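You operate a simulated robot arm through the tools that you are given. There is no shell and no other tool.

Carry out the task below with a simulated robot arm. There is one attempt and no reset: what you move stays moved.

## Task
Tamp the tray at D30 level, wipe its rim and stand it on the zeroed scale.
Fine: zero the empty scale before the tray goes on; put the tamper with the green band and the wipe beside the mat back where they were. What is to be rubbed or washed off counts as gone when no trace of it is left.
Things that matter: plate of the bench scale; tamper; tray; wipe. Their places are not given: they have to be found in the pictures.

Only the result counts: the job must be done as asked and must still hold three seconds after the hand-in. Knocking over, shifting, dropping, spilling or breaking anything else fails it.

## Robot
A 7-joint arm with a fingered hand, fixed in place. Base frame: the origin is on the floor under the middle of its stand, x ahead of it, y to its left, z up; the work surface is at about z = 0.75. Lengths are in m, angles in degrees, forces in N, time in s.
With the tool pointing down near the work surface it reaches from about 0.1 to 0.8 m from the base axis. Its first joint turns from -143.0 to 143.0 degrees. Payload 3 kg.
The tool frame sits at the grasp point between the pads (the TCP): z along the fingers, y along the line on which they close. The tips reach 0.026 m beyond it. The gripper opens to 0.148 m; its body begins 0.073 m behind the TCP. The gripper is a hand of 3 fingers: y runs from the thumb to the fingers, the wrist lies at [0, 0, -0.229] in the tool frame.
Orientation is that of the tool frame in the base frame, as [roll, pitch, yaw] about the fixed x, y, z axes, in that order (R = Rz(yaw) Ry(pitch) Rx(roll)). With the fingers straight down and closing along the base's y, the tool's x points along the base's -x, its y along +y and its z along -z.

## Interface
- The arm moves only by the tool step_arm. Its argument "rows" is a list of rows, each an object (a shift or turn left out is 0) with "linear": the shift along the tool's x, y, z in m, a list of three; "delta_rot": the turn, a rotation vector about the tool's x, y, z in degrees, a list of three. In form: [{"linear": [x, y, z], "delta_rot": [ax, ay, az]}, ...]. A call has 1 to 20 rows; each row is the pose to reach, as a shift and turn from the pose commanded when the call began, along the tool's axes at that moment. Each row takes 0.2 s and may step no farther than 0.05 m and 8.6 degrees from the row before; otherwise, the whole call is refused. A pose out of reach is approached as far as the arm can. The call stops where the force on the tool passes 40 N (or 10 N more than at its start, if that is more) or the arm is blocked; 0.2 s more then pass. In this call time passes only in rows, and 0.2 s behind the last. It gives the time, the measured TCP pose, the force on the tool (base axes), the opening and the grip force at its end, in the units of the frame above (readings bear some noise), with the torque about the TCP (base axes, N m) and any sound that the robot's microphone picked up.
- Cameras (640 x 400 px; columns grow to the right, rows downward): "scene" is fixed at [0.4166, -0.5086, 1.5094]; the picture's right is [0.74, -0.67, 0.00], its down [-0.45, -0.50, -0.74] and it looks along [0.50, 0.55, -0.67] (base axes); focal length 320 px, centre (320, 200). "wrist" rides on the gripper at [0.068, -0.039, -0.09] in the tool frame; the picture's right is [0.50, 0.87, 0.00], its down [-0.66, 0.38, -0.65] and it looks along [-0.57, 0.33, 0.76] (tool axes); focal length 222 px, centre (320, 200).
- capture(camera): a new picture of that camera. No time passes.
- slide_trunk(by): slides the trunk up (or, below 0, down) by that many m; the arm rides with it, the base frame stays. It gives what a move gives, with no picture.
- curl_fingers(finger1, finger2, thumb_bend): sets how far each is bent, from 0 (flat) to 1 (curled in); at 0.3 the hand is open as for a grip, at 0.7 the pads meet at the TCP. One left out holds its place. A second passes; each finger stops where it meets its share of the squeeze, and holds until it gets a number again. It is the only way to open and close the hand. It gives what a move gives, with no picture; readings hold the bend of each and the force on the fingers (four entries, about 0 where the hand has none), thumb and palm.
- locate(camera, pixels): for up to 12 pixels [column, row] of the newest picture of that camera ("zoom" is the newest enlarged one), the place [x, y, z] in the base frame of the surface seen there, good to about 0.002 m, but the place of the scene camera against the robot may be out by one fixed shift of up to 0.025 m in any direction. No time passes.
- zoom(camera, box): a new picture of the part [left, top, right, bottom] of that camera's present view, enlarged. No time passes.
- close_job(): hands the job in; it is judged then, once.

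Open the gripper and draw the arm clear of the work before you hand the job in, unless the task says otherwise.

The tools are called after "Call:" as name(argument=value, ...) on one line, values as JSON. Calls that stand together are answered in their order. step_arm: Moves the arm, as the interface text tells. Its arguments: {"type":"object","properties":{"rows":{"type":"array","items":{"type":"object","properties":{"linear":{"type":"array","items":{"type":"number"}},"delta_rot":{"type":"array","items":{"type":"number"}}}}}},"required":["rows"]} The other tools are called the same way: slide_trunk (by) moves the trunk up or down; curl_fingers (finger1, finger2, thumb_bend) moves the fingers one by one; capture (camera) takes a picture; locate (camera, pixels) gives the place of the surface under pixels of a picture; zoom (camera, box) takes an enlarged picture of a part of a camera's view; close_job () hands the job in.

At the start:

```text
clock: 0.0
eef_pos: [0.8671, -0.2603, 1.0516]
tcp_rot: [179.9, 0.0, -180.0]
force: [0.5, 0.2, -0.8]
wrist_torque: [-0.01, 0.0, 0.0]
finger_gap: 0.1481
finger_force: 0.1
shape: jaw
bend: [0.3, 0.3, 0.3]
finger forces: [0.0, 0.0, 0.0, 0.0, 0.0, 0.1]
trunk travel left (down, up): [-0.775, 0.115]
```

scene: 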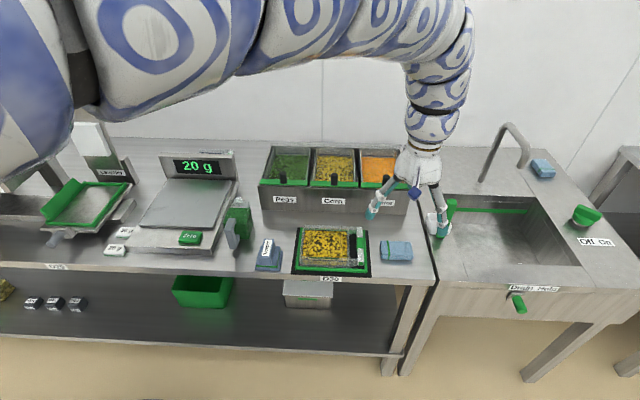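
wrist: 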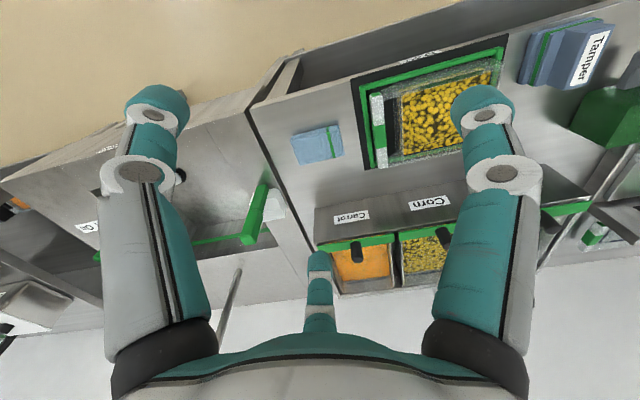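

The scene shows the scale (about 190,205) reading 20 g, the tray at D30 (about 330,250), a blue wipe (395,251) and a tamper block (268,253). I zoom in on these areas to look closely.

Call:
zoom(camera="scene", box=[230, 210, 430, 290])

Call:
zoom(camera="scene", box=[90, 140, 270, 270])

Call:
zoom(camera="wrist", box=[280, 10, 640, 235])

```text
3.20 times, centred on (330, 250) of scene
```

zoom: 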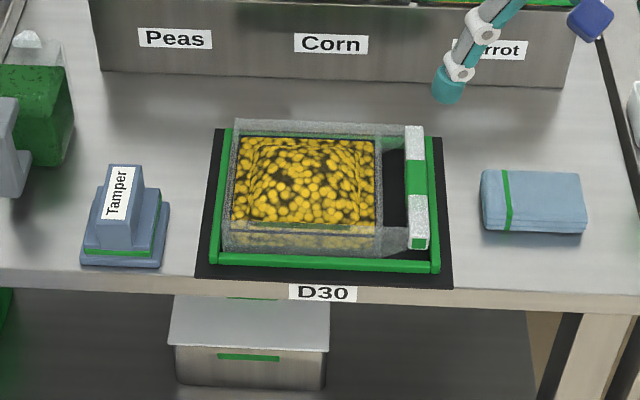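

```text
3.08 times, centred on (180, 205) of scene
```

zoom: 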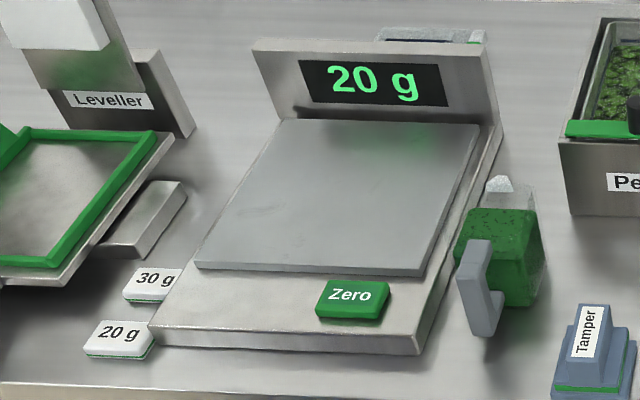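

```text
1.78 times, centred on (460, 122) of wrist
```

zoom: 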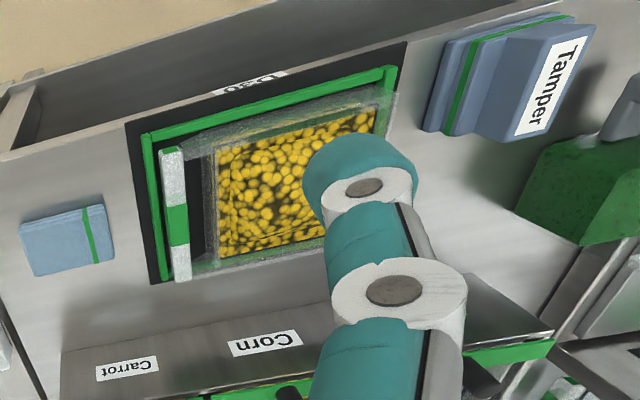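

The wrist zoom shows the tamper (label at 548,90), the wipe (66,240) and the tray with a white/green handle bar (175,215). I locate these points in the wrist zoom.

Call:
locate(camera="zoom", pixels=[[548, 90], [490, 80], [440, 75], [30, 268], [110, 256], [100, 208], [22, 226], [170, 155], [178, 225], [183, 275], [148, 135], [390, 72]])

Call:
locate(camera="scene", pixels=[[268, 246], [397, 251], [360, 246], [190, 237], [190, 205], [238, 240]])

```text
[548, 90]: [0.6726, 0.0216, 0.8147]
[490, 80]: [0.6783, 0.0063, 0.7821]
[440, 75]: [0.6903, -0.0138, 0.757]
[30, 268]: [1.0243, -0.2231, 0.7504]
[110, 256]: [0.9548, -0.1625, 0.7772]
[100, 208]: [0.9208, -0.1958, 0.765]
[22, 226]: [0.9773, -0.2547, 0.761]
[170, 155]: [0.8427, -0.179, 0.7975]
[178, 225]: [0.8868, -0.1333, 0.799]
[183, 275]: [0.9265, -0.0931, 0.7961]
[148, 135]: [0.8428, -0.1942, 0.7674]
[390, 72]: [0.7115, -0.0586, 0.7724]
```

```text
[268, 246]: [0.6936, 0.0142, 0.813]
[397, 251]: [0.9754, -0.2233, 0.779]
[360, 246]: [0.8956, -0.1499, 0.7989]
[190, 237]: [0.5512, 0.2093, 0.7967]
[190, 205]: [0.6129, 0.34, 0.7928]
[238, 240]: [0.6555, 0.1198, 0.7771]
```

The bench runs at about 45° in the base frame; tamper at about (0.68, 0.01), wipe near (0.97, -0.21), tray handle from (0.843,-0.179) to (0.927,-0.093). I zoom tighter at the tray, tamper and scale button to learn their shapes.

Call:
zoom(camera="scene", box=[285, 220, 381, 280])

Call:
zoom(camera="scene", box=[220, 220, 300, 280])

Call:
zoom(camera="scene", box=[370, 230, 434, 270])

Call:
zoom(camera="scene", box=[160, 210, 256, 270])

```text
6.67 times, centred on (333, 250) of scene
```

zoom: 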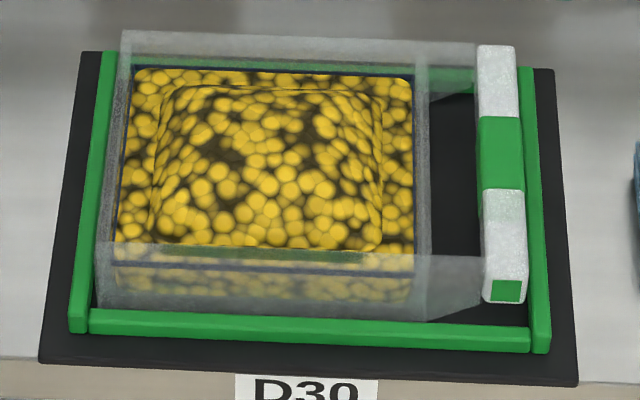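

```text
6.67 times, centred on (260, 250) of scene
```

zoom: 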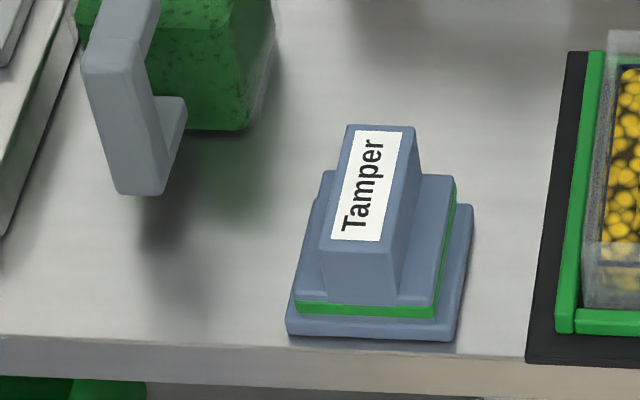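

```text
10.00 times, centred on (402, 250) of scene
```

zoom: 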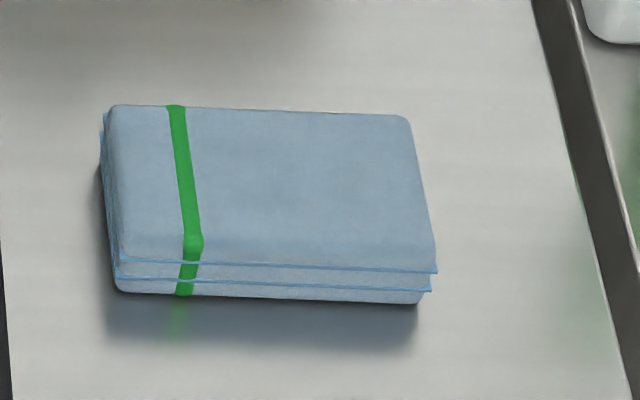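

```text
6.67 times, centred on (208, 240) of scene
```

zoom: 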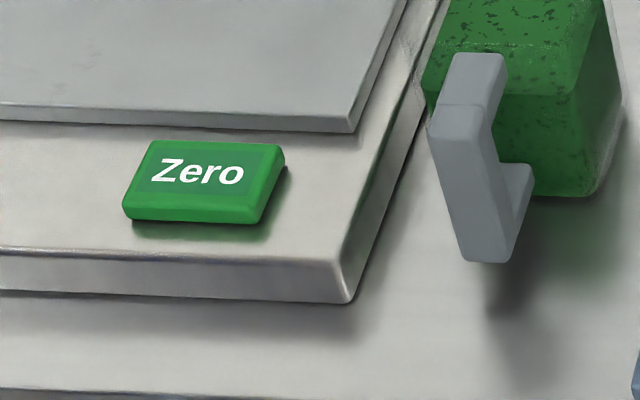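

I take the tray zoom again so I can locate its outline, the handle and the gap in it.

Call:
zoom(camera="scene", box=[285, 220, 381, 280])

Call:
locate(camera="zoom", pixels=[[485, 50], [508, 50], [490, 270], [520, 270], [425, 60], [422, 250], [125, 38], [108, 250], [265, 160], [145, 85], [395, 85], [300, 38]])

Call:
locate(camera="zoom", pixels=[[260, 275], [260, 250], [540, 200], [560, 200], [455, 120], [455, 200], [130, 245], [400, 245], [265, 95], [265, 240], [460, 60], [460, 280]])

```text
6.67 times, centred on (333, 250) of scene
```

zoom: 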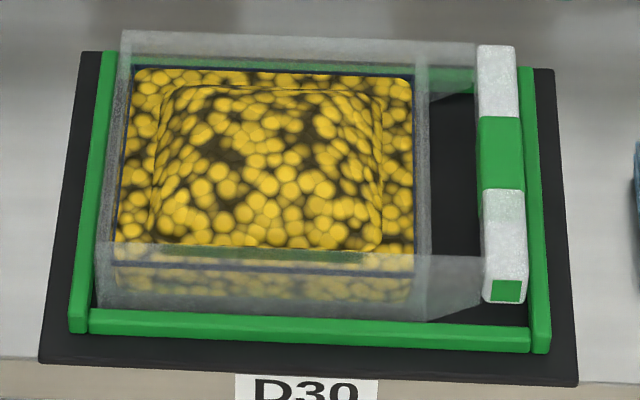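

```text
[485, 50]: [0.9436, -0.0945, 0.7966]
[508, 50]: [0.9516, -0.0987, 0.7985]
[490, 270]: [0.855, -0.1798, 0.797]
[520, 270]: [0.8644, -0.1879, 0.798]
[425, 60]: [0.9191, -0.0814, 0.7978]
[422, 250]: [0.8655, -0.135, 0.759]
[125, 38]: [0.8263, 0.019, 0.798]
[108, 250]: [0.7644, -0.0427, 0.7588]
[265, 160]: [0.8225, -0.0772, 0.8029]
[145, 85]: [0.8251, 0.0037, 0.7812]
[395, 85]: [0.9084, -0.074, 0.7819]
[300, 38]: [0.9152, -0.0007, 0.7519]
```

```text
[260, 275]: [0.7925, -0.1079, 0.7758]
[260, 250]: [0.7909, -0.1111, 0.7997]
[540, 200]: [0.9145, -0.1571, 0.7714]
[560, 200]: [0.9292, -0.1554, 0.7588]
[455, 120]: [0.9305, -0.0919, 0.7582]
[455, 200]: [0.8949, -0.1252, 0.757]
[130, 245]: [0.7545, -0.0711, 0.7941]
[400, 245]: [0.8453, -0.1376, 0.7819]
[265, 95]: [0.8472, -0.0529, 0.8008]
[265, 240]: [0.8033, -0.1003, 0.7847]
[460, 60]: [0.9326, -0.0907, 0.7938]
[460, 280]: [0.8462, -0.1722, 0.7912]
```

The scene-to-wrist offset looks like about (+0.02, -0.006) m. I turn the hand by 45° to line up with the bench and move so the wrist camera looks at the tray, staying high.

Call:
step_arm(rows=[{"linear": [0.023, -0.002, 0], "delta_rot": [0, 0, -7.5]}, {"linear": [0.046, -0.004, 0], "delta_rot": [0, 0, -15]}, {"linear": [0.069, -0.006, 0], "delta_rot": [0, 0, -22.5]}, {"linear": [0.092, -0.008, 0], "delta_rot": [0, 0, -30]}, {"linear": [0.115, -0.01, 0], "delta_rot": [0, 0, -37.5]}, {"linear": [0.137, -0.01, 0], "delta_rot": [0, 0, -45]}])

Call:
capture(camera="wrist")

Call:
capture(camera="scene")

```text
clock: 1.4
eef_pos: [0.7817, -0.2774, 1.0223]
tcp_rot: [179.8, -0.1, -134.9]
force: [0.5, 0.1, -0.9]
wrist_torque: [-0.02, 0.0, -0.01]
finger_gap: 0.1477
finger_force: 0.1
shape: jaw
bend: [0.3, 0.3, 0.3]
finger forces: [0.1, 0.1, 0.0, 0.0, 0.0, 0.0]
out of reach, approached as far as the arm can: row 3, 4, 5, 6
trunk travel left (down, up): [-0.775, 0.115]
```

```text
taken
```

wrist: 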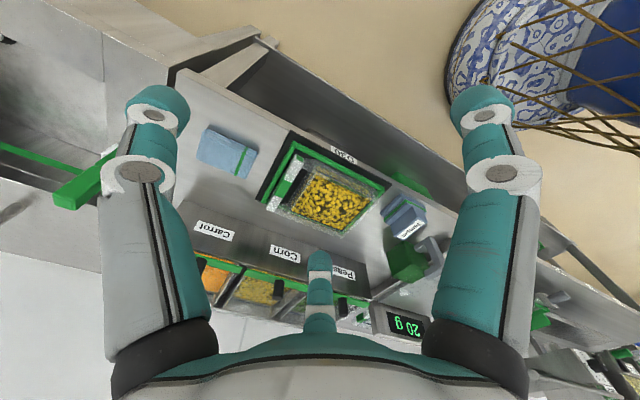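

```text
taken
```

scene: 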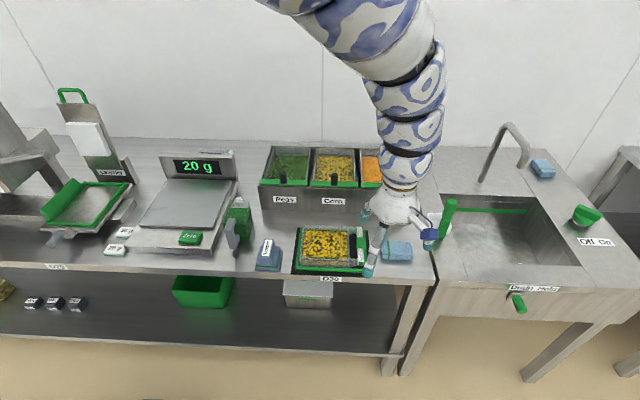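

The arm stopped short at (0.782,-0.277,1.022) because it cannot fold nearer at this height. The scene is clear beneath, so I move towards the scale at slightly lower height and read the pose.

Call:
step_arm(rows=[{"linear": [-0.015, 0.042, 0.01]}, {"linear": [-0.03, 0.084, 0.02]}, {"linear": [-0.045, 0.126, 0.03]}, {"linear": [-0.06, 0.168, 0.04]}])

```text
clock: 2.4
eef_pos: [0.7339, -0.1102, 0.96]
tcp_rot: [179.9, -0.1, -135.1]
force: [0.0, -0.1, 0.0]
wrist_torque: [0.01, -0.01, -0.02]
finger_gap: 0.148
finger_force: 0.1
shape: jaw
bend: [0.3, 0.3, 0.3]
finger forces: [0.0, 0.1, 0.0, 0.0, 0.1, 0.0]
out of reach, approached as far as the arm can: row 1, 2, 3, 4
trunk travel left (down, up): [-0.775, 0.115]
```

Still limited at about 0.74 m radius at this height, so the arm wants to work lower relative to the trunk. I slide the trunk up by 0.11.

Call:
slide_trunk(by=0.11)

```text
clock: 3.8
eef_pos: [0.7333, -0.1114, 1.0694]
tcp_rot: [179.8, -0.2, -135.0]
force: [-0.2, 0.0, 0.3]
wrist_torque: [0.04, 0.06, -0.01]
finger_gap: 0.1482
finger_force: 0.0
shape: jaw
bend: [0.3, 0.3, 0.3]
finger forces: [0.0, 0.1, 0.0, 0.0, 0.1, 0.0]
trunk travel left (down, up): [-0.885, 0.005]
```

The TCP rode up to 1.069. I go down by 0.1 and toward the scale in the same call.

Call:
step_arm(rows=[{"linear": [0, 0.0, 0.05]}, {"linear": [0, 0.0, 0.1]}, {"linear": [-0.012, 0.045, 0.1]}, {"linear": [-0.024, 0.09, 0.1]}, {"linear": [-0.036, 0.135, 0.1]}, {"linear": [-0.048, 0.18, 0.1]}])

Call:
capture(camera="wrist")

```text
clock: 5.2
eef_pos: [0.6388, 0.052, 0.968]
tcp_rot: [179.8, -0.1, -135.0]
force: [0.0, 0.1, -0.1]
wrist_torque: [-0.02, -0.01, -0.02]
finger_gap: 0.148
finger_force: 0.1
shape: jaw
bend: [0.3, 0.3, 0.3]
finger forces: [0.0, 0.0, 0.0, 0.0, 0.0, 0.0]
trunk travel left (down, up): [-0.885, 0.005]
```

```text
taken
```

wrist: 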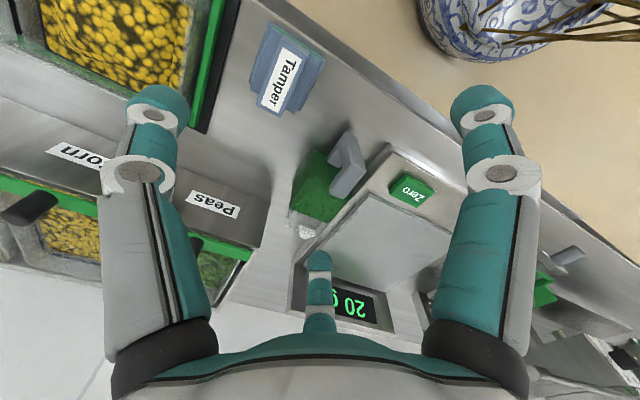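

The Zero button is at (410,190), tamper at (283,78), jug at (325,185). I zoom into the button and tamper and locate them.

Call:
locate(camera="wrist", pixels=[[410, 190], [397, 177], [431, 187], [424, 206], [391, 199], [350, 165], [335, 140], [320, 190], [283, 78], [270, 40], [320, 58], [270, 100]])

Call:
zoom(camera="wrist", box=[230, 10, 450, 250])

```text
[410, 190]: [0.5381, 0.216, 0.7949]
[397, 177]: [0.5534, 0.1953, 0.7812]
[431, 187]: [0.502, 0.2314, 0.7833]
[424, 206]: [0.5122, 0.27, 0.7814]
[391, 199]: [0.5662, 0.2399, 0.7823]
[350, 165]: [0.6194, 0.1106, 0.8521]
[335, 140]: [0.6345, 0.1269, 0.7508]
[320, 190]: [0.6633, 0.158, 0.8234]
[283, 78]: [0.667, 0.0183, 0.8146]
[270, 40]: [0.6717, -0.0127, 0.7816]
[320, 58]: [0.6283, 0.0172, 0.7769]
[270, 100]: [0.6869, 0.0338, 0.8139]
```

```text
1.67 times, centred on (340, 130) of wrist
```

zoom: 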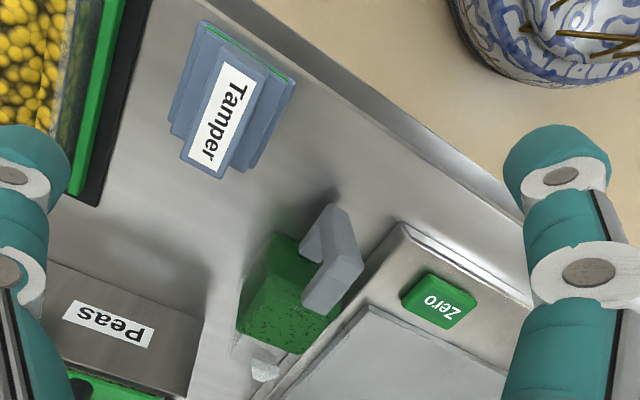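

The button centre is at about (0.534, 0.216, 0.795); the plate beside it is nearly as high. I will press with the thumb alone, so I curl the two fingers in and keep the thumb down, then look.

Call:
curl_fingers(finger1=1.0, finger2=1.0, thumb_bend=0.45)

Call:
capture(camera="wrist")

Call:
zoom(camera="scene", box=[200, 60, 440, 280])

```text
clock: 6.2
eef_pos: [0.6389, 0.0513, 0.9687]
tcp_rot: [179.8, -0.2, -135.0]
force: [0.4, 0.4, -0.4]
wrist_torque: [0.03, -0.01, 0.01]
finger_gap: 0.0365
finger_force: 0.2
shape: fingers
bend: [0.78, 0.78, 0.45]
finger forces: [0.0, 0.0, 0.1, 0.0, 0.0, 0.0]
trunk travel left (down, up): [-0.885, 0.005]
```

```text
taken
```

wrist: 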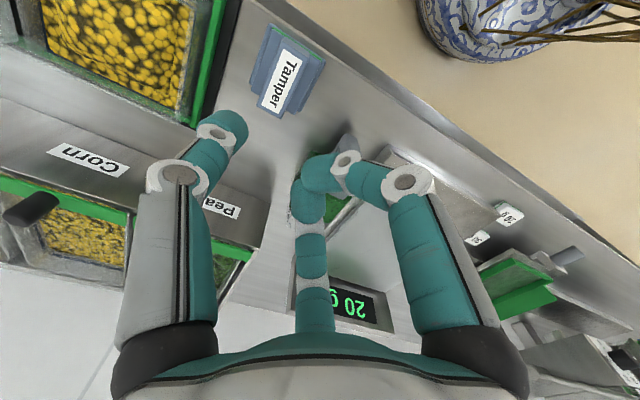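

```text
1.82 times, centred on (320, 170) of scene
```

zoom: 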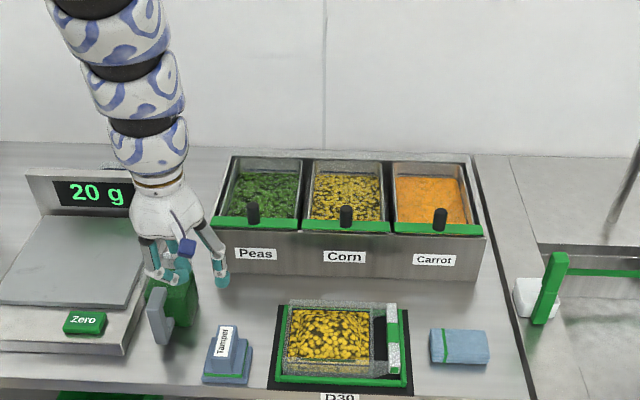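

The thumb hangs lower than the curled fingers, tip near (230,128). I curl the fingers further and locate the thumb tip.

Call:
curl_fingers(finger1=1.0, finger2=1.0)

Call:
capture(camera="wrist")

Call:
locate(camera="wrist", pixels=[[215, 130], [228, 118], [240, 122], [232, 140], [240, 112], [310, 210], [320, 180]])

Call:
zoom(camera="scene", box=[240, 140, 304, 180])

Call:
locate(camera="scene", pixels=[[283, 165], [279, 168], [279, 163], [268, 162]])

```text
clock: 7.2
eef_pos: [0.6397, 0.0513, 0.9698]
tcp_rot: [179.8, -0.2, -135.0]
force: [0.0, -0.5, 0.3]
wrist_torque: [-0.03, -0.02, 0.0]
finger_gap: 0.0424
finger_force: 0.0
shape: fingers
bend: [0.9, 0.9, 0.45]
finger forces: [0.1, 0.0, 0.0, 0.0, 0.0, 0.1]
trunk travel left (down, up): [-0.885, 0.005]
```

```text
taken
```

wrist: 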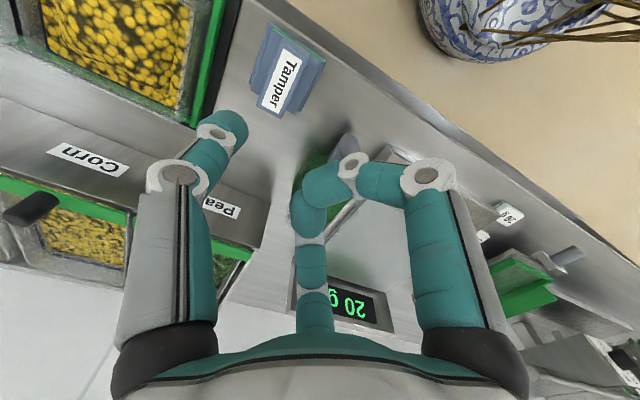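

```text
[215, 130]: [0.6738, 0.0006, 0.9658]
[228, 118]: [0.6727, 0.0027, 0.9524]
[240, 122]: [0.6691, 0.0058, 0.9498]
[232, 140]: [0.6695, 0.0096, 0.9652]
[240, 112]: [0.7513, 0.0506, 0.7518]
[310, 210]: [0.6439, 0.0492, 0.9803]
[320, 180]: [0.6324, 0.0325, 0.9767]
```

```text
10.00 times, centred on (272, 160) of scene
```

zoom: 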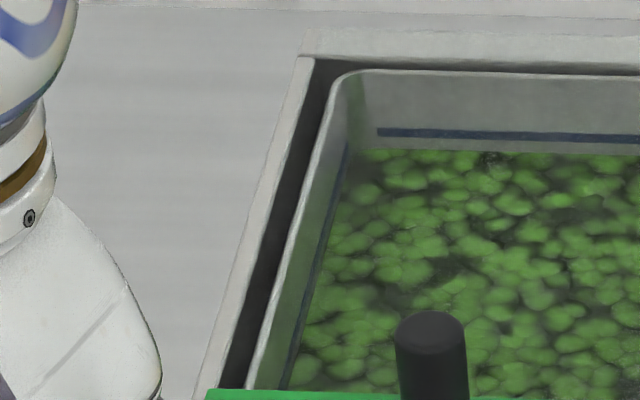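

```text
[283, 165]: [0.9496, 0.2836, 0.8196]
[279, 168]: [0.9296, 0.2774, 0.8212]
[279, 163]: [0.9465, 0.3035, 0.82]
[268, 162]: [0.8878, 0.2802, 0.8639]
```

Thumb tip is at roughly (0.669, 0.010, 0.945), i.e. 0.045 m toward the thumb side from the TCP. I move sideways to bring it over the button, then lower to a tip height of about 0.86.

Call:
step_arm(rows=[{"linear": [-0.007, 0.04, 0]}, {"linear": [-0.014, 0.08, 0]}, {"linear": [-0.021, 0.12, 0]}, {"linear": [-0.028, 0.16, 0]}, {"linear": [-0.035, 0.2, 0]}, {"linear": [-0.042, 0.237, 0]}, {"linear": [-0.042, 0.237, 0.04]}, {"linear": [-0.042, 0.237, 0.085]}])

Call:
capture(camera="wrist")

Call:
zoom(camera="scene", box=[110, 130, 286, 270])

```text
clock: 9.0
eef_pos: [0.5004, 0.2479, 0.8845]
tcp_rot: [179.9, -0.3, -135.0]
force: [0.7, -0.6, 0.4]
wrist_torque: [0.02, 0.0, 0.0]
finger_gap: 0.0437
finger_force: 0.0
shape: fingers
bend: [0.93, 0.92, 0.45]
finger forces: [0.0, 0.1, 0.1, 0.0, 0.1, 0.0]
trunk travel left (down, up): [-0.885, 0.005]
```

```text
taken
```

wrist: 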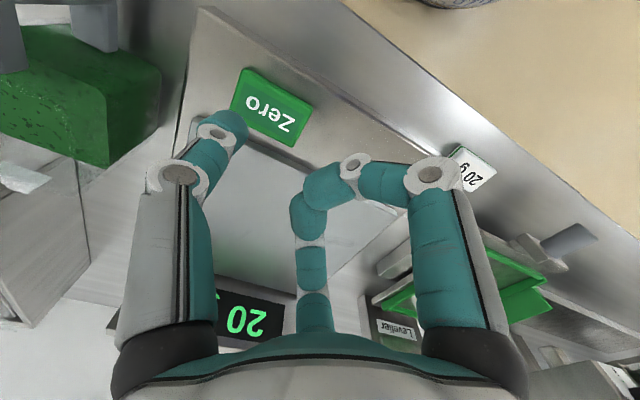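

```text
2.86 times, centred on (198, 200) of scene
```

zoom: 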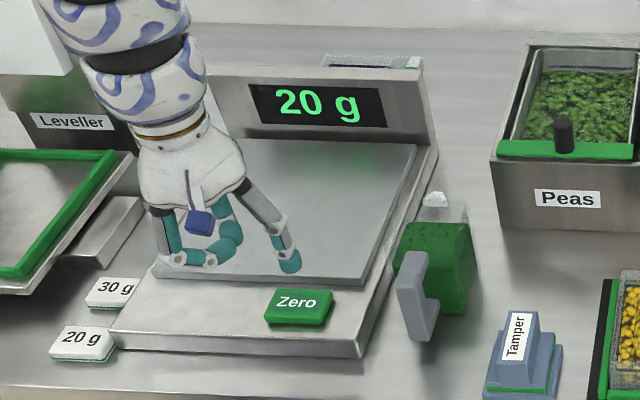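

I check the button and thumb tip in this closer wrist view.

Call:
locate(camera="wrist", pixels=[[272, 107], [245, 72], [312, 100], [292, 143], [234, 108], [238, 122], [225, 120], [215, 132], [240, 145], [300, 170]])

```text
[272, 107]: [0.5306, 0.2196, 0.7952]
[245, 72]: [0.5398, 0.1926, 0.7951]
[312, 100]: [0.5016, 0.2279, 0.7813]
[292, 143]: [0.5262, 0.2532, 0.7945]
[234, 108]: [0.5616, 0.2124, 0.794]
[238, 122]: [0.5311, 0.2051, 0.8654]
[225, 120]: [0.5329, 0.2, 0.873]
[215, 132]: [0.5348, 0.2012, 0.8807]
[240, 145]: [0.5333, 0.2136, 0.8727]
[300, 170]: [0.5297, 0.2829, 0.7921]
```

The thumb is above the button (centre 0.531, 0.220). I shift slightly, lower to just above it, then go down in small steps and watch the force.

Call:
step_arm(rows=[{"linear": [0, 0.006, 0.03]}, {"linear": [0, 0.006, 0.055]}, {"linear": [0, 0.006, 0.06]}, {"linear": [0, 0.006, 0.063]}, {"linear": [0, 0.006, 0.066]}])

Call:
zoom(camera="scene", box=[110, 130, 286, 270])

```text
clock: 10.2
eef_pos: [0.4958, 0.2515, 0.8202]
tcp_rot: [179.8, -0.3, -134.9]
force: [0.5, 0.6, 2.6]
wrist_torque: [-0.1, -0.17, 0.04]
finger_gap: 0.0444
finger_force: 1.1
shape: fingers
bend: [0.93, 0.93, 0.45]
finger forces: [0.0, 0.0, 0.0, 0.0, 3.0, 0.1]
trunk travel left (down, up): [-0.885, 0.005]
heard: click
```

```text
2.86 times, centred on (198, 200) of scene
```

zoom: 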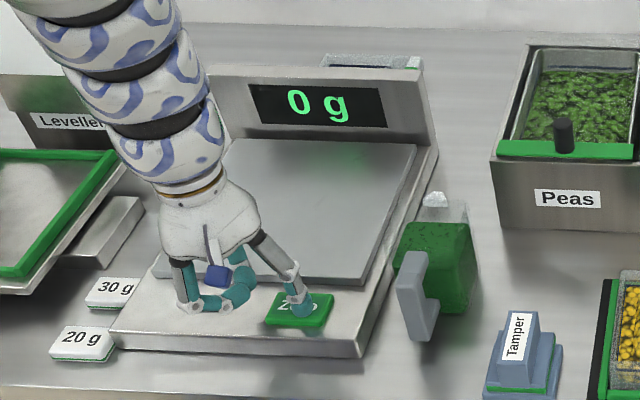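

A click was heard and the display reads 0 g. I lift straight up and then head for the tamper.

Call:
step_arm(rows=[{"linear": [0, 0, -0.03]}, {"linear": [0, 0, -0.07]}, {"linear": [0, 0, -0.11]}, {"linear": [0, 0, -0.15]}])

Call:
curl_fingers(finger1=0.3, finger2=0.3, thumb_bend=0.3)

Call:
zoom(camera="scene", box=[110, 130, 286, 270])

```text
clock: 11.2
eef_pos: [0.4984, 0.2526, 0.9701]
tcp_rot: [179.9, -0.2, -135.1]
force: [0.0, 0.0, -0.2]
wrist_torque: [-0.03, 0.0, 0.0]
finger_gap: 0.0445
finger_force: 0.1
shape: fingers
bend: [0.94, 0.93, 0.45]
finger forces: [0.1, 0.0, 0.0, 0.1, 0.1, 0.0]
trunk travel left (down, up): [-0.885, 0.005]
```

```text
clock: 12.2
eef_pos: [0.4995, 0.2523, 0.9686]
tcp_rot: [179.8, -0.2, -135.0]
force: [-0.4, -0.4, 0.4]
wrist_torque: [0.0, 0.0, 0.02]
finger_gap: 0.1264
finger_force: 0.0
shape: fingers
bend: [0.3, 0.3, 0.3]
finger forces: [0.1, 0.0, 0.1, 0.0, 0.1, 0.0]
trunk travel left (down, up): [-0.885, 0.005]
```

```text
2.86 times, centred on (198, 200) of scene
```

zoom: 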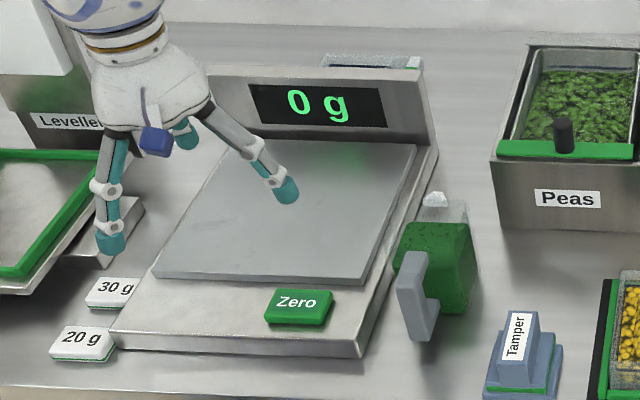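

The scale still reads 0 g with the hand away. I move to a spot where the wrist camera looks straight at the tamper.

Call:
step_arm(rows=[{"linear": [0.018, -0.039, 0]}, {"linear": [0.036, -0.078, 0]}, {"linear": [0.054, -0.117, 0]}, {"linear": [0.072, -0.156, 0]}, {"linear": [0.09, -0.195, 0]}, {"linear": [0.108, -0.234, 0]}, {"linear": [0.126, -0.273, 0.0]}, {"linear": [0.144, -0.312, 0.0]}, {"linear": [0.161, -0.351, 0.0]}])

Call:
capture(camera="wrist")

```text
clock: 14.2
eef_pos: [0.654, -0.1085, 0.945]
tcp_rot: [179.8, -0.3, -135.0]
force: [0.4, -0.4, -0.5]
wrist_torque: [0.01, -0.01, 0.03]
finger_gap: 0.1268
finger_force: 0.0
shape: fingers
bend: [0.3, 0.3, 0.3]
finger forces: [0.1, 0.1, 0.0, 0.0, 0.1, 0.0]
out of reach, approached as far as the arm can: row 2, 3, 4, 5, 6, 7, 8, 9
trunk travel left (down, up): [-0.885, 0.005]
```

```text
taken
```

wrist: 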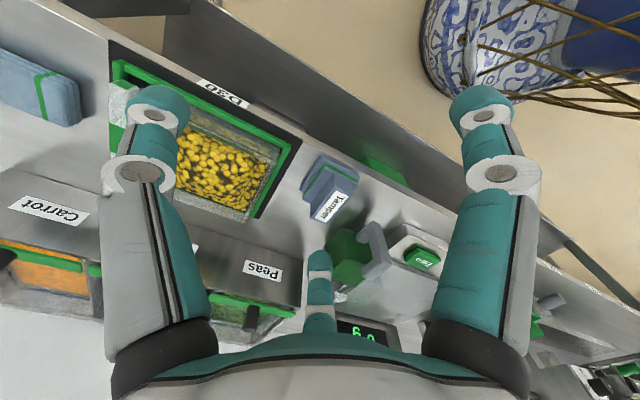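

The tamper is at (330,188). I zoom and locate its edges.

Call:
zoom(camera="wrist", box=[282, 144, 378, 234])

```text
4.44 times, centred on (330, 189) of wrist
```

zoom: 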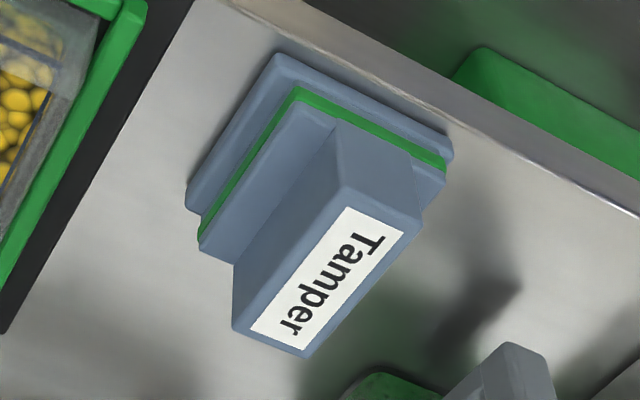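

Call:
locate(camera="zoom", pixels=[[345, 195], [415, 222], [305, 348], [238, 322], [330, 270], [295, 105], [205, 240], [440, 185], [280, 60], [192, 190], [448, 140], [270, 180]])

```text
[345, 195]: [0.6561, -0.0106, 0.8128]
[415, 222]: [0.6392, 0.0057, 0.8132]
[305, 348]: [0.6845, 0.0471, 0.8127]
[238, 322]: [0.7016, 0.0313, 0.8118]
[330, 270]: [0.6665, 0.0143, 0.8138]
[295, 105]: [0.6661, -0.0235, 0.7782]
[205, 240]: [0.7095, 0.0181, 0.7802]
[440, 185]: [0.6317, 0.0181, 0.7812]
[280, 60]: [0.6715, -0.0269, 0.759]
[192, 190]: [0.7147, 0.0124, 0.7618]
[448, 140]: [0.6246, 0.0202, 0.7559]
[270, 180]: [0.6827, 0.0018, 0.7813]
```

Handle top centre is (0.670, 0.018), about 0.0235 m wide and 0.062 m long along about 42.5°, top at z 0.813. The jug handle is close by, so I locate it and the mat edge before coming down.

Call:
locate(camera="zoom", pixels=[[505, 350], [540, 365], [460, 395], [380, 385], [100, 140], [60, 250], [130, 20], [555, 390]])

Call:
locate(camera="wrist", pixels=[[375, 235], [390, 255], [350, 260], [340, 235], [330, 270], [366, 275], [295, 140], [250, 215]])

```text
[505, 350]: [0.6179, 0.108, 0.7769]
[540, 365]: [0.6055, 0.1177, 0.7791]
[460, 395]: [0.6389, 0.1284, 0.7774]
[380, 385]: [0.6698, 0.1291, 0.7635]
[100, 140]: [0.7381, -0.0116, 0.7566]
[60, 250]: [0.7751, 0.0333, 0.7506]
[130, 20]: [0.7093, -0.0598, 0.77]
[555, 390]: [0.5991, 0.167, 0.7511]
```

```text
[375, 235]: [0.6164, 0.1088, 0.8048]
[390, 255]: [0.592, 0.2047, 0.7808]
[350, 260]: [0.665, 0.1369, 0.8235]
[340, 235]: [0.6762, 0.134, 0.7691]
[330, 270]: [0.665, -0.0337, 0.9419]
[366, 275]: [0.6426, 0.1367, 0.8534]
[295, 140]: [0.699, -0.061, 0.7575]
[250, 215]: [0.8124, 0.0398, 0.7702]
```

The jug handle is about 0.10 m and the tray frame about 0.083 m from the tamper centre, so I narrow the opening to bend 0.45 and move above the tamper, turning 2.5° to align.

Call:
curl_fingers(finger1=0.45, finger2=0.45, thumb_bend=0.45)

Call:
step_arm(rows=[{"linear": [-0.025, 0.0195, 0.0], "delta_rot": [0, 0, 0.8]}, {"linear": [-0.05, 0.039, 0.0], "delta_rot": [0, 0, 1.6]}, {"linear": [-0.075, 0.0585, 0.0], "delta_rot": [0, 0, 2.5]}, {"linear": [-0.1008, 0.0781, 0.0], "delta_rot": [0, 0, 2.5]}])

Call:
capture(camera="wrist")

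Call:
zoom(camera="scene", box=[200, 130, 360, 280])

```text
clock: 15.2
eef_pos: [0.6524, -0.1075, 0.946]
tcp_rot: [179.7, -0.3, -135.0]
force: [0.1, 0.4, -0.2]
wrist_torque: [-0.04, 0.01, 0.0]
finger_gap: 0.0791
finger_force: 0.1
shape: fingers
bend: [0.45, 0.45, 0.45]
finger forces: [0.0, 0.0, 0.0, 0.0, 0.0, 0.0]
trunk travel left (down, up): [-0.885, 0.005]
```

```text
clock: 16.2
eef_pos: [0.6734, 0.0205, 0.9506]
tcp_rot: [179.8, -0.2, -137.5]
force: [0.1, 0.6, -0.6]
wrist_torque: [0.01, -0.01, -0.01]
finger_gap: 0.0789
finger_force: 0.1
shape: fingers
bend: [0.45, 0.45, 0.45]
finger forces: [0.1, 0.0, 0.0, 0.0, 0.1, 0.0]
trunk travel left (down, up): [-0.885, 0.005]
```

```text
taken
```

wrist: 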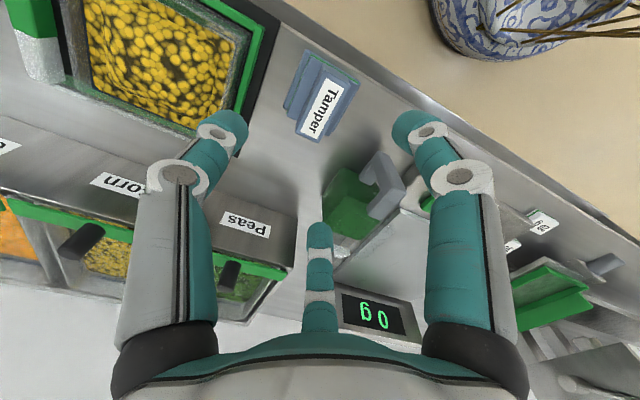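

```text
2.67 times, centred on (280, 205) of scene
```

zoom: 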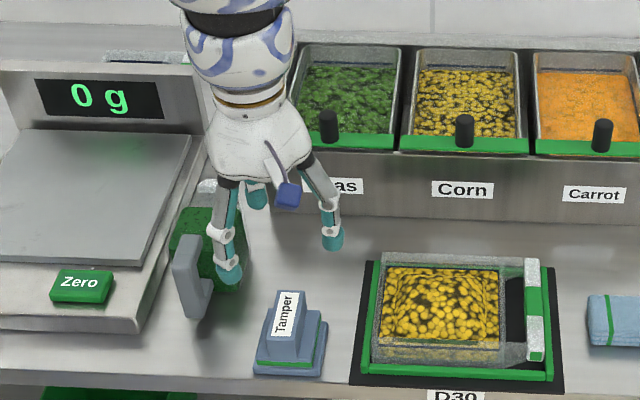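

The view shows the tamper handle straight below the TCP (322,108). I open slightly to bend 0.4 and descend to a TCP height of about 0.82, watching for contact.

Call:
curl_fingers(finger1=0.4, finger2=0.4, thumb_bend=0.4)

Call:
step_arm(rows=[{"linear": [0.002, 0.0, 0.04]}, {"linear": [0.0036, 0.0006, 0.08]}, {"linear": [0.0036, 0.0006, 0.11]}, {"linear": [0.0036, 0.0006, 0.12]}, {"linear": [0.0036, 0.0006, 0.13]}])

Call:
capture(camera="wrist")

Call:
zoom(camera="scene", box=[220, 190, 316, 280])

```text
clock: 17.2
eef_pos: [0.6723, 0.02, 0.9496]
tcp_rot: [179.9, -0.2, -137.5]
force: [0.4, -0.7, 0.1]
wrist_torque: [-0.04, 0.02, 0.01]
finger_gap: 0.0944
finger_force: 0.0
shape: fingers
bend: [0.4, 0.4, 0.4]
finger forces: [0.0, 0.0, 0.0, 0.1, 0.0, 0.1]
trunk travel left (down, up): [-0.885, 0.005]
```

```text
clock: 18.4
eef_pos: [0.6672, 0.0205, 0.8201]
tcp_rot: [179.9, -0.1, -137.5]
force: [0.4, 0.1, 0.6]
wrist_torque: [0.03, -0.02, 0.0]
finger_gap: 0.0947
finger_force: 0.1
shape: fingers
bend: [0.4, 0.4, 0.4]
finger forces: [0.0, 0.1, 0.0, 0.0, 0.1, 0.1]
trunk travel left (down, up): [-0.885, 0.005]
```

```text
taken
```

wrist: 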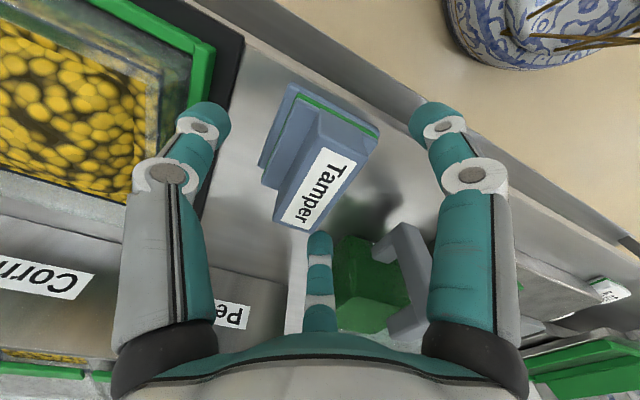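

```text
4.44 times, centred on (268, 235) of scene
```

zoom: 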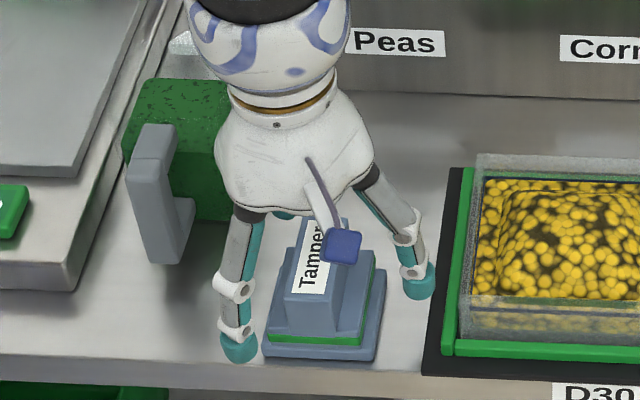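

The hand straddles the handle without contact. I check the handle corners from this close view before lowering the last centimetre.

Call:
locate(camera="wrist", pixels=[[325, 143], [374, 160], [318, 225], [277, 212], [320, 185], [280, 175], [297, 97], [262, 160]])

```text
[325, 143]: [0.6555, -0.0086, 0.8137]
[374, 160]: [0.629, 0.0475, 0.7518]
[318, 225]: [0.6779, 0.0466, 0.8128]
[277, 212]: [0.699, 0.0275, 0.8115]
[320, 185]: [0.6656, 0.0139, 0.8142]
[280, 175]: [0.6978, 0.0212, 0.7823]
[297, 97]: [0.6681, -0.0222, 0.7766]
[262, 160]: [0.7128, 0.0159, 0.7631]
```

The handle centre is at about (0.668,0.019), within 2 mm of the TCP. I lower 9 mm and close the fingers.

Call:
step_arm(rows=[{"linear": [0, 0, 0.005]}, {"linear": [0, 0, 0.009]}])

Call:
curl_fingers(finger1=0.75, finger2=0.75, thumb_bend=0.75)

Call:
capture(camera="wrist")

Call:
zoom(camera="scene", box=[220, 190, 316, 280])

```text
clock: 19.0
eef_pos: [0.6656, 0.0179, 0.8124]
tcp_rot: [179.8, -0.3, -137.5]
force: [-0.7, -0.4, 0.2]
wrist_torque: [-0.01, 0.0, -0.02]
finger_gap: 0.0948
finger_force: 0.0
shape: fingers
bend: [0.4, 0.4, 0.4]
finger forces: [0.0, 0.0, 0.0, 0.1, 0.0, 0.0]
trunk travel left (down, up): [-0.885, 0.005]
```

```text
clock: 20.0
eef_pos: [0.6655, 0.0177, 0.8128]
tcp_rot: [179.8, -0.3, -137.6]
force: [0.9, 0.9, -0.3]
wrist_torque: [-0.02, -0.05, 0.0]
finger_gap: 0.0278
finger_force: 18.2
shape: fingers
bend: [0.63, 0.63, 0.64]
finger forces: [9.2, 8.9, 0.0, 0.0, 18.1, 0.1]
trunk travel left (down, up): [-0.885, 0.005]
```

```text
taken
```

wrist: 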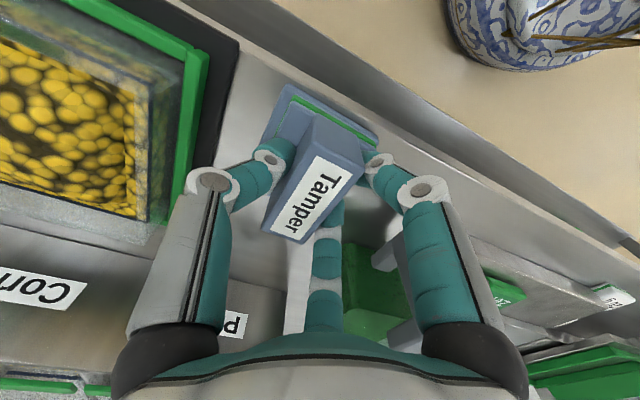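

```text
4.44 times, centred on (268, 235) of scene
```

zoom: 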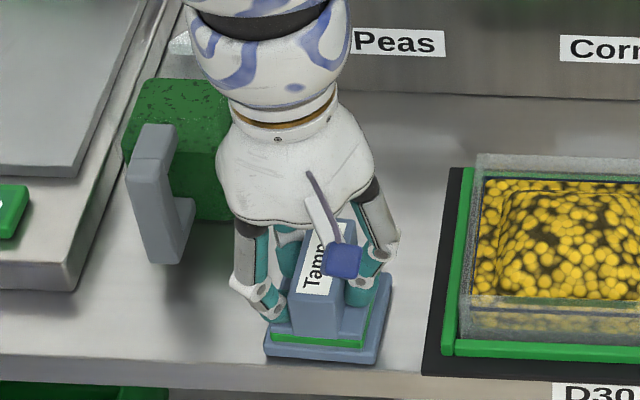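

The grip holds (9, 9, 18 N) on the handle. I lift the tamper straight up by 0.12 m; its home pose is TCP (0.6655, 0.0177, 0.8128), yaw -137.6.

Call:
step_arm(rows=[{"linear": [0, 0, -0.01]}, {"linear": [0, 0, -0.03]}, {"linear": [0, 0, -0.07]}, {"linear": [0, 0, -0.12]}])

Call:
capture(camera="wrist")

Call:
zoom(camera="scene", box=[210, 110, 402, 280])

```text
clock: 21.0
eef_pos: [0.6671, 0.016, 0.933]
tcp_rot: [-179.9, -0.3, -137.5]
force: [-1.1, 0.4, -0.1]
wrist_torque: [0.0, -0.03, 0.0]
finger_gap: 0.0278
finger_force: 18.0
shape: fingers
bend: [0.63, 0.63, 0.64]
finger forces: [9.1, 8.8, 0.0, 0.1, 17.9, 0.0]
trunk travel left (down, up): [-0.885, 0.005]
```

```text
taken
```

wrist: 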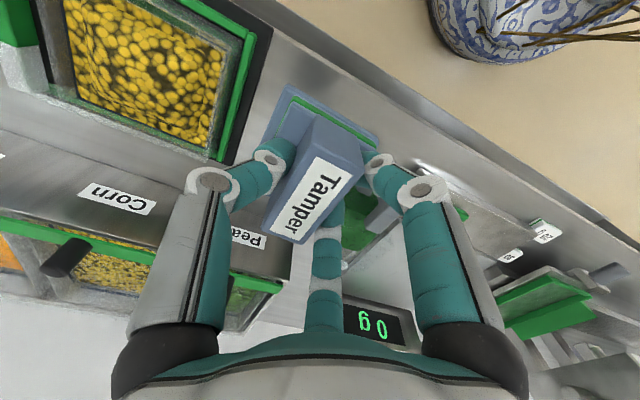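

```text
2.35 times, centred on (306, 195) of scene
```

zoom: 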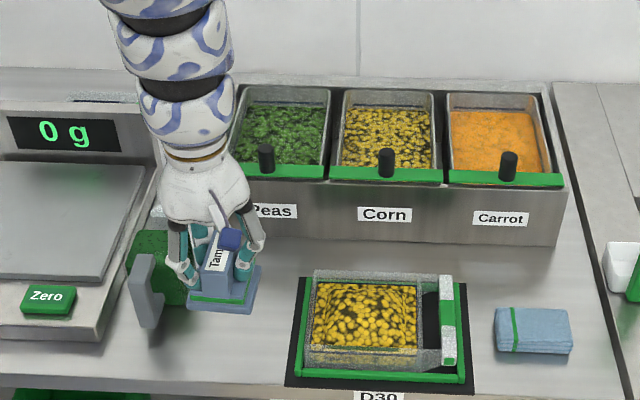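

The tamper is lifted level. The wrist view shows the whole tray content at upper left (150,70); I zoom there to get the tray walls.

Call:
zoom(camera="wrist", box=[0, 0, 288, 180])

```text
2.22 times, centred on (144, 90) of wrist
```

zoom: 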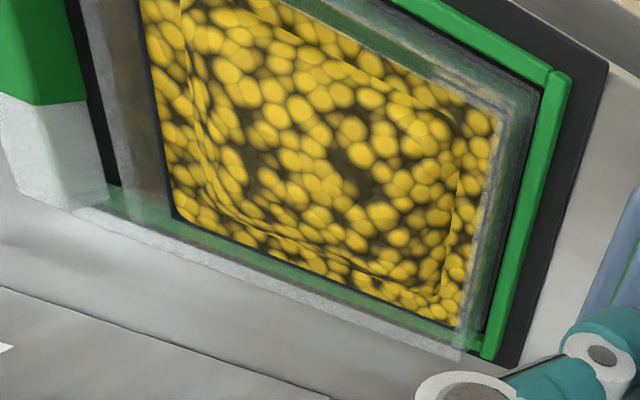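

I locate the rim edges and corn surface in this zoom.

Call:
locate(camera="zoom", pixels=[[90, 208], [465, 350], [540, 95], [175, 215], [458, 328], [502, 125], [155, 225], [490, 310], [512, 110], [300, 150], [430, 310], [470, 130]])

Call:
locate(camera="zoom", pixels=[[60, 180], [85, 190], [145, 30], [130, 100], [150, 100], [300, 285], [300, 278], [300, 265], [500, 230], [480, 230], [510, 230], [400, 70]])

```text
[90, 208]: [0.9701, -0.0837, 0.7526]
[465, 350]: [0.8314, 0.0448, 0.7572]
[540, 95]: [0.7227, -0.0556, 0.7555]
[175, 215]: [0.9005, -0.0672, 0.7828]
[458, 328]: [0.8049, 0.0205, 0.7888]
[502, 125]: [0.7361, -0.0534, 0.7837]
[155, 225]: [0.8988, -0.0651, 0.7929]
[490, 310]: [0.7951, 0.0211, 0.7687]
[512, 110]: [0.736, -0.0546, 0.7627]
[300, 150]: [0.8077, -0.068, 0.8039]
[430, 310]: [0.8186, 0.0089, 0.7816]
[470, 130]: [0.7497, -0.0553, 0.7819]
```

```text
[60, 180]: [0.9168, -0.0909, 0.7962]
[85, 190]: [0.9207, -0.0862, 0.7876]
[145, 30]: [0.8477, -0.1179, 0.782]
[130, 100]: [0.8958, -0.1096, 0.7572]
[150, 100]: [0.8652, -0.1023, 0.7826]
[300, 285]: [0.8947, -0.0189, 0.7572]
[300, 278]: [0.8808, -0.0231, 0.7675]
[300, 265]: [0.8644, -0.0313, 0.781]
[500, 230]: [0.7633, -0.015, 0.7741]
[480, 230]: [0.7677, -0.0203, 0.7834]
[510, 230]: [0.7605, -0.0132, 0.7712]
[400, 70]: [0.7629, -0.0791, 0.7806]
```

Tray interior spans about u 0.557–0.685, v 0.482–0.588 in 45° bench axes; centre near (0.816,-0.061). I carry the tamper above the tray centre, turning back to the bench alignment.

Call:
step_arm(rows=[{"linear": [-0.014, -0.0386, 0.0], "delta_rot": [0, 0, -0.8]}, {"linear": [-0.028, -0.0772, 0.0], "delta_rot": [0, 0, -1.6]}, {"linear": [-0.042, -0.1157, 0.0], "delta_rot": [0, 0, -2.5]}, {"linear": [-0.0558, -0.1543, 0.0], "delta_rot": [0, 0, -2.5]}])

Call:
capture(camera="wrist")

Call:
zoom(camera="scene", box=[270, 150, 398, 280])

```text
clock: 22.0
eef_pos: [0.8126, -0.0601, 0.9324]
tcp_rot: [179.9, -0.3, -135.0]
force: [0.2, -0.8, -0.8]
wrist_torque: [-0.02, 0.03, 0.02]
finger_gap: 0.0275
finger_force: 17.5
shape: fingers
bend: [0.63, 0.63, 0.64]
finger forces: [9.1, 8.7, 0.0, 0.1, 17.7, 0.0]
trunk travel left (down, up): [-0.885, 0.005]
```

```text
taken
```

wrist: 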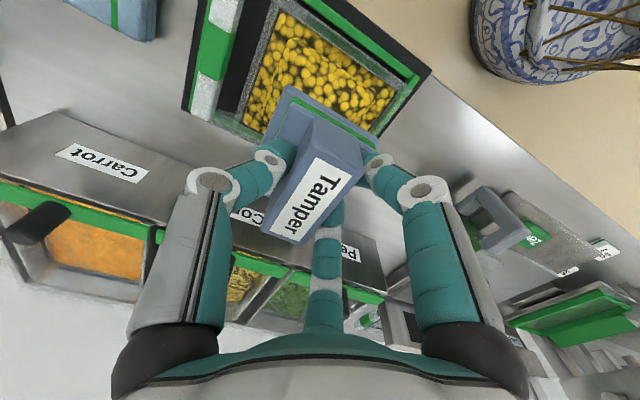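

```text
3.08 times, centred on (334, 215) of scene
```

zoom: 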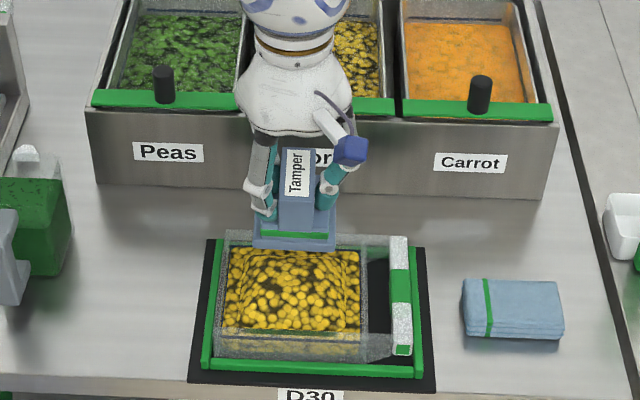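

I check the distance to the bins behind before lowering.

Call:
locate(camera="zoom", pixels=[[220, 195], [220, 110], [480, 80], [163, 70], [220, 96], [450, 112]])

Call:
step_arm(rows=[{"linear": [0, 0, 0.03]}, {"linear": [0, 0, 0.055]}])

Call:
zoom(camera="scene", box=[280, 170, 392, 280])

```text
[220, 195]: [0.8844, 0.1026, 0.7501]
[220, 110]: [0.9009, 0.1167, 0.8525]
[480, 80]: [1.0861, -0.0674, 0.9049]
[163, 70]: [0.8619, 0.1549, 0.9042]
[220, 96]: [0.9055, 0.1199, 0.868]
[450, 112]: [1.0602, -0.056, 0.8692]
```

```text
clock: 22.6
eef_pos: [0.8066, -0.06, 0.892]
tcp_rot: [180.0, -0.1, -135.0]
force: [0.0, 0.4, -1.2]
wrist_torque: [-0.01, 0.0, -0.02]
finger_gap: 0.0269
finger_force: 17.0
shape: fingers
bend: [0.63, 0.63, 0.64]
finger forces: [9.0, 8.8, 0.0, 0.0, 18.0, 0.1]
out of reach, approached as far as the arm can: row 2
trunk travel left (down, up): [-0.885, 0.005]
```

```text
3.64 times, centred on (336, 225) of scene
```

zoom: 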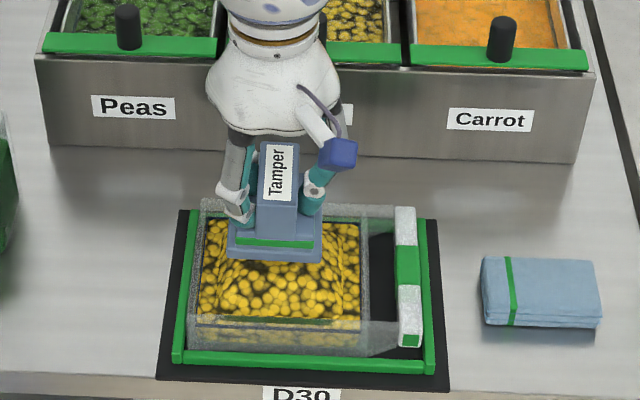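

The lower row was out of reach because the trunk is too high for this radius. I lift the tamper to about z 1.05, then slide the trunk down 0.15, which should bring it to about 0.90, above the mound.

Call:
step_arm(rows=[{"linear": [0, 0, -0.04]}, {"linear": [0, 0, -0.08]}, {"linear": [0, 0, -0.12]}, {"linear": [0, 0, -0.165]}])

```text
clock: 23.6
eef_pos: [0.8101, -0.0639, 1.0589]
tcp_rot: [179.8, -0.3, -135.1]
force: [-0.4, 0.4, -1.3]
wrist_torque: [-0.02, 0.01, 0.03]
finger_gap: 0.0268
finger_force: 17.6
shape: fingers
bend: [0.63, 0.63, 0.64]
finger forces: [9.1, 8.9, 0.0, 0.0, 17.8, 0.1]
trunk travel left (down, up): [-0.885, 0.005]
```

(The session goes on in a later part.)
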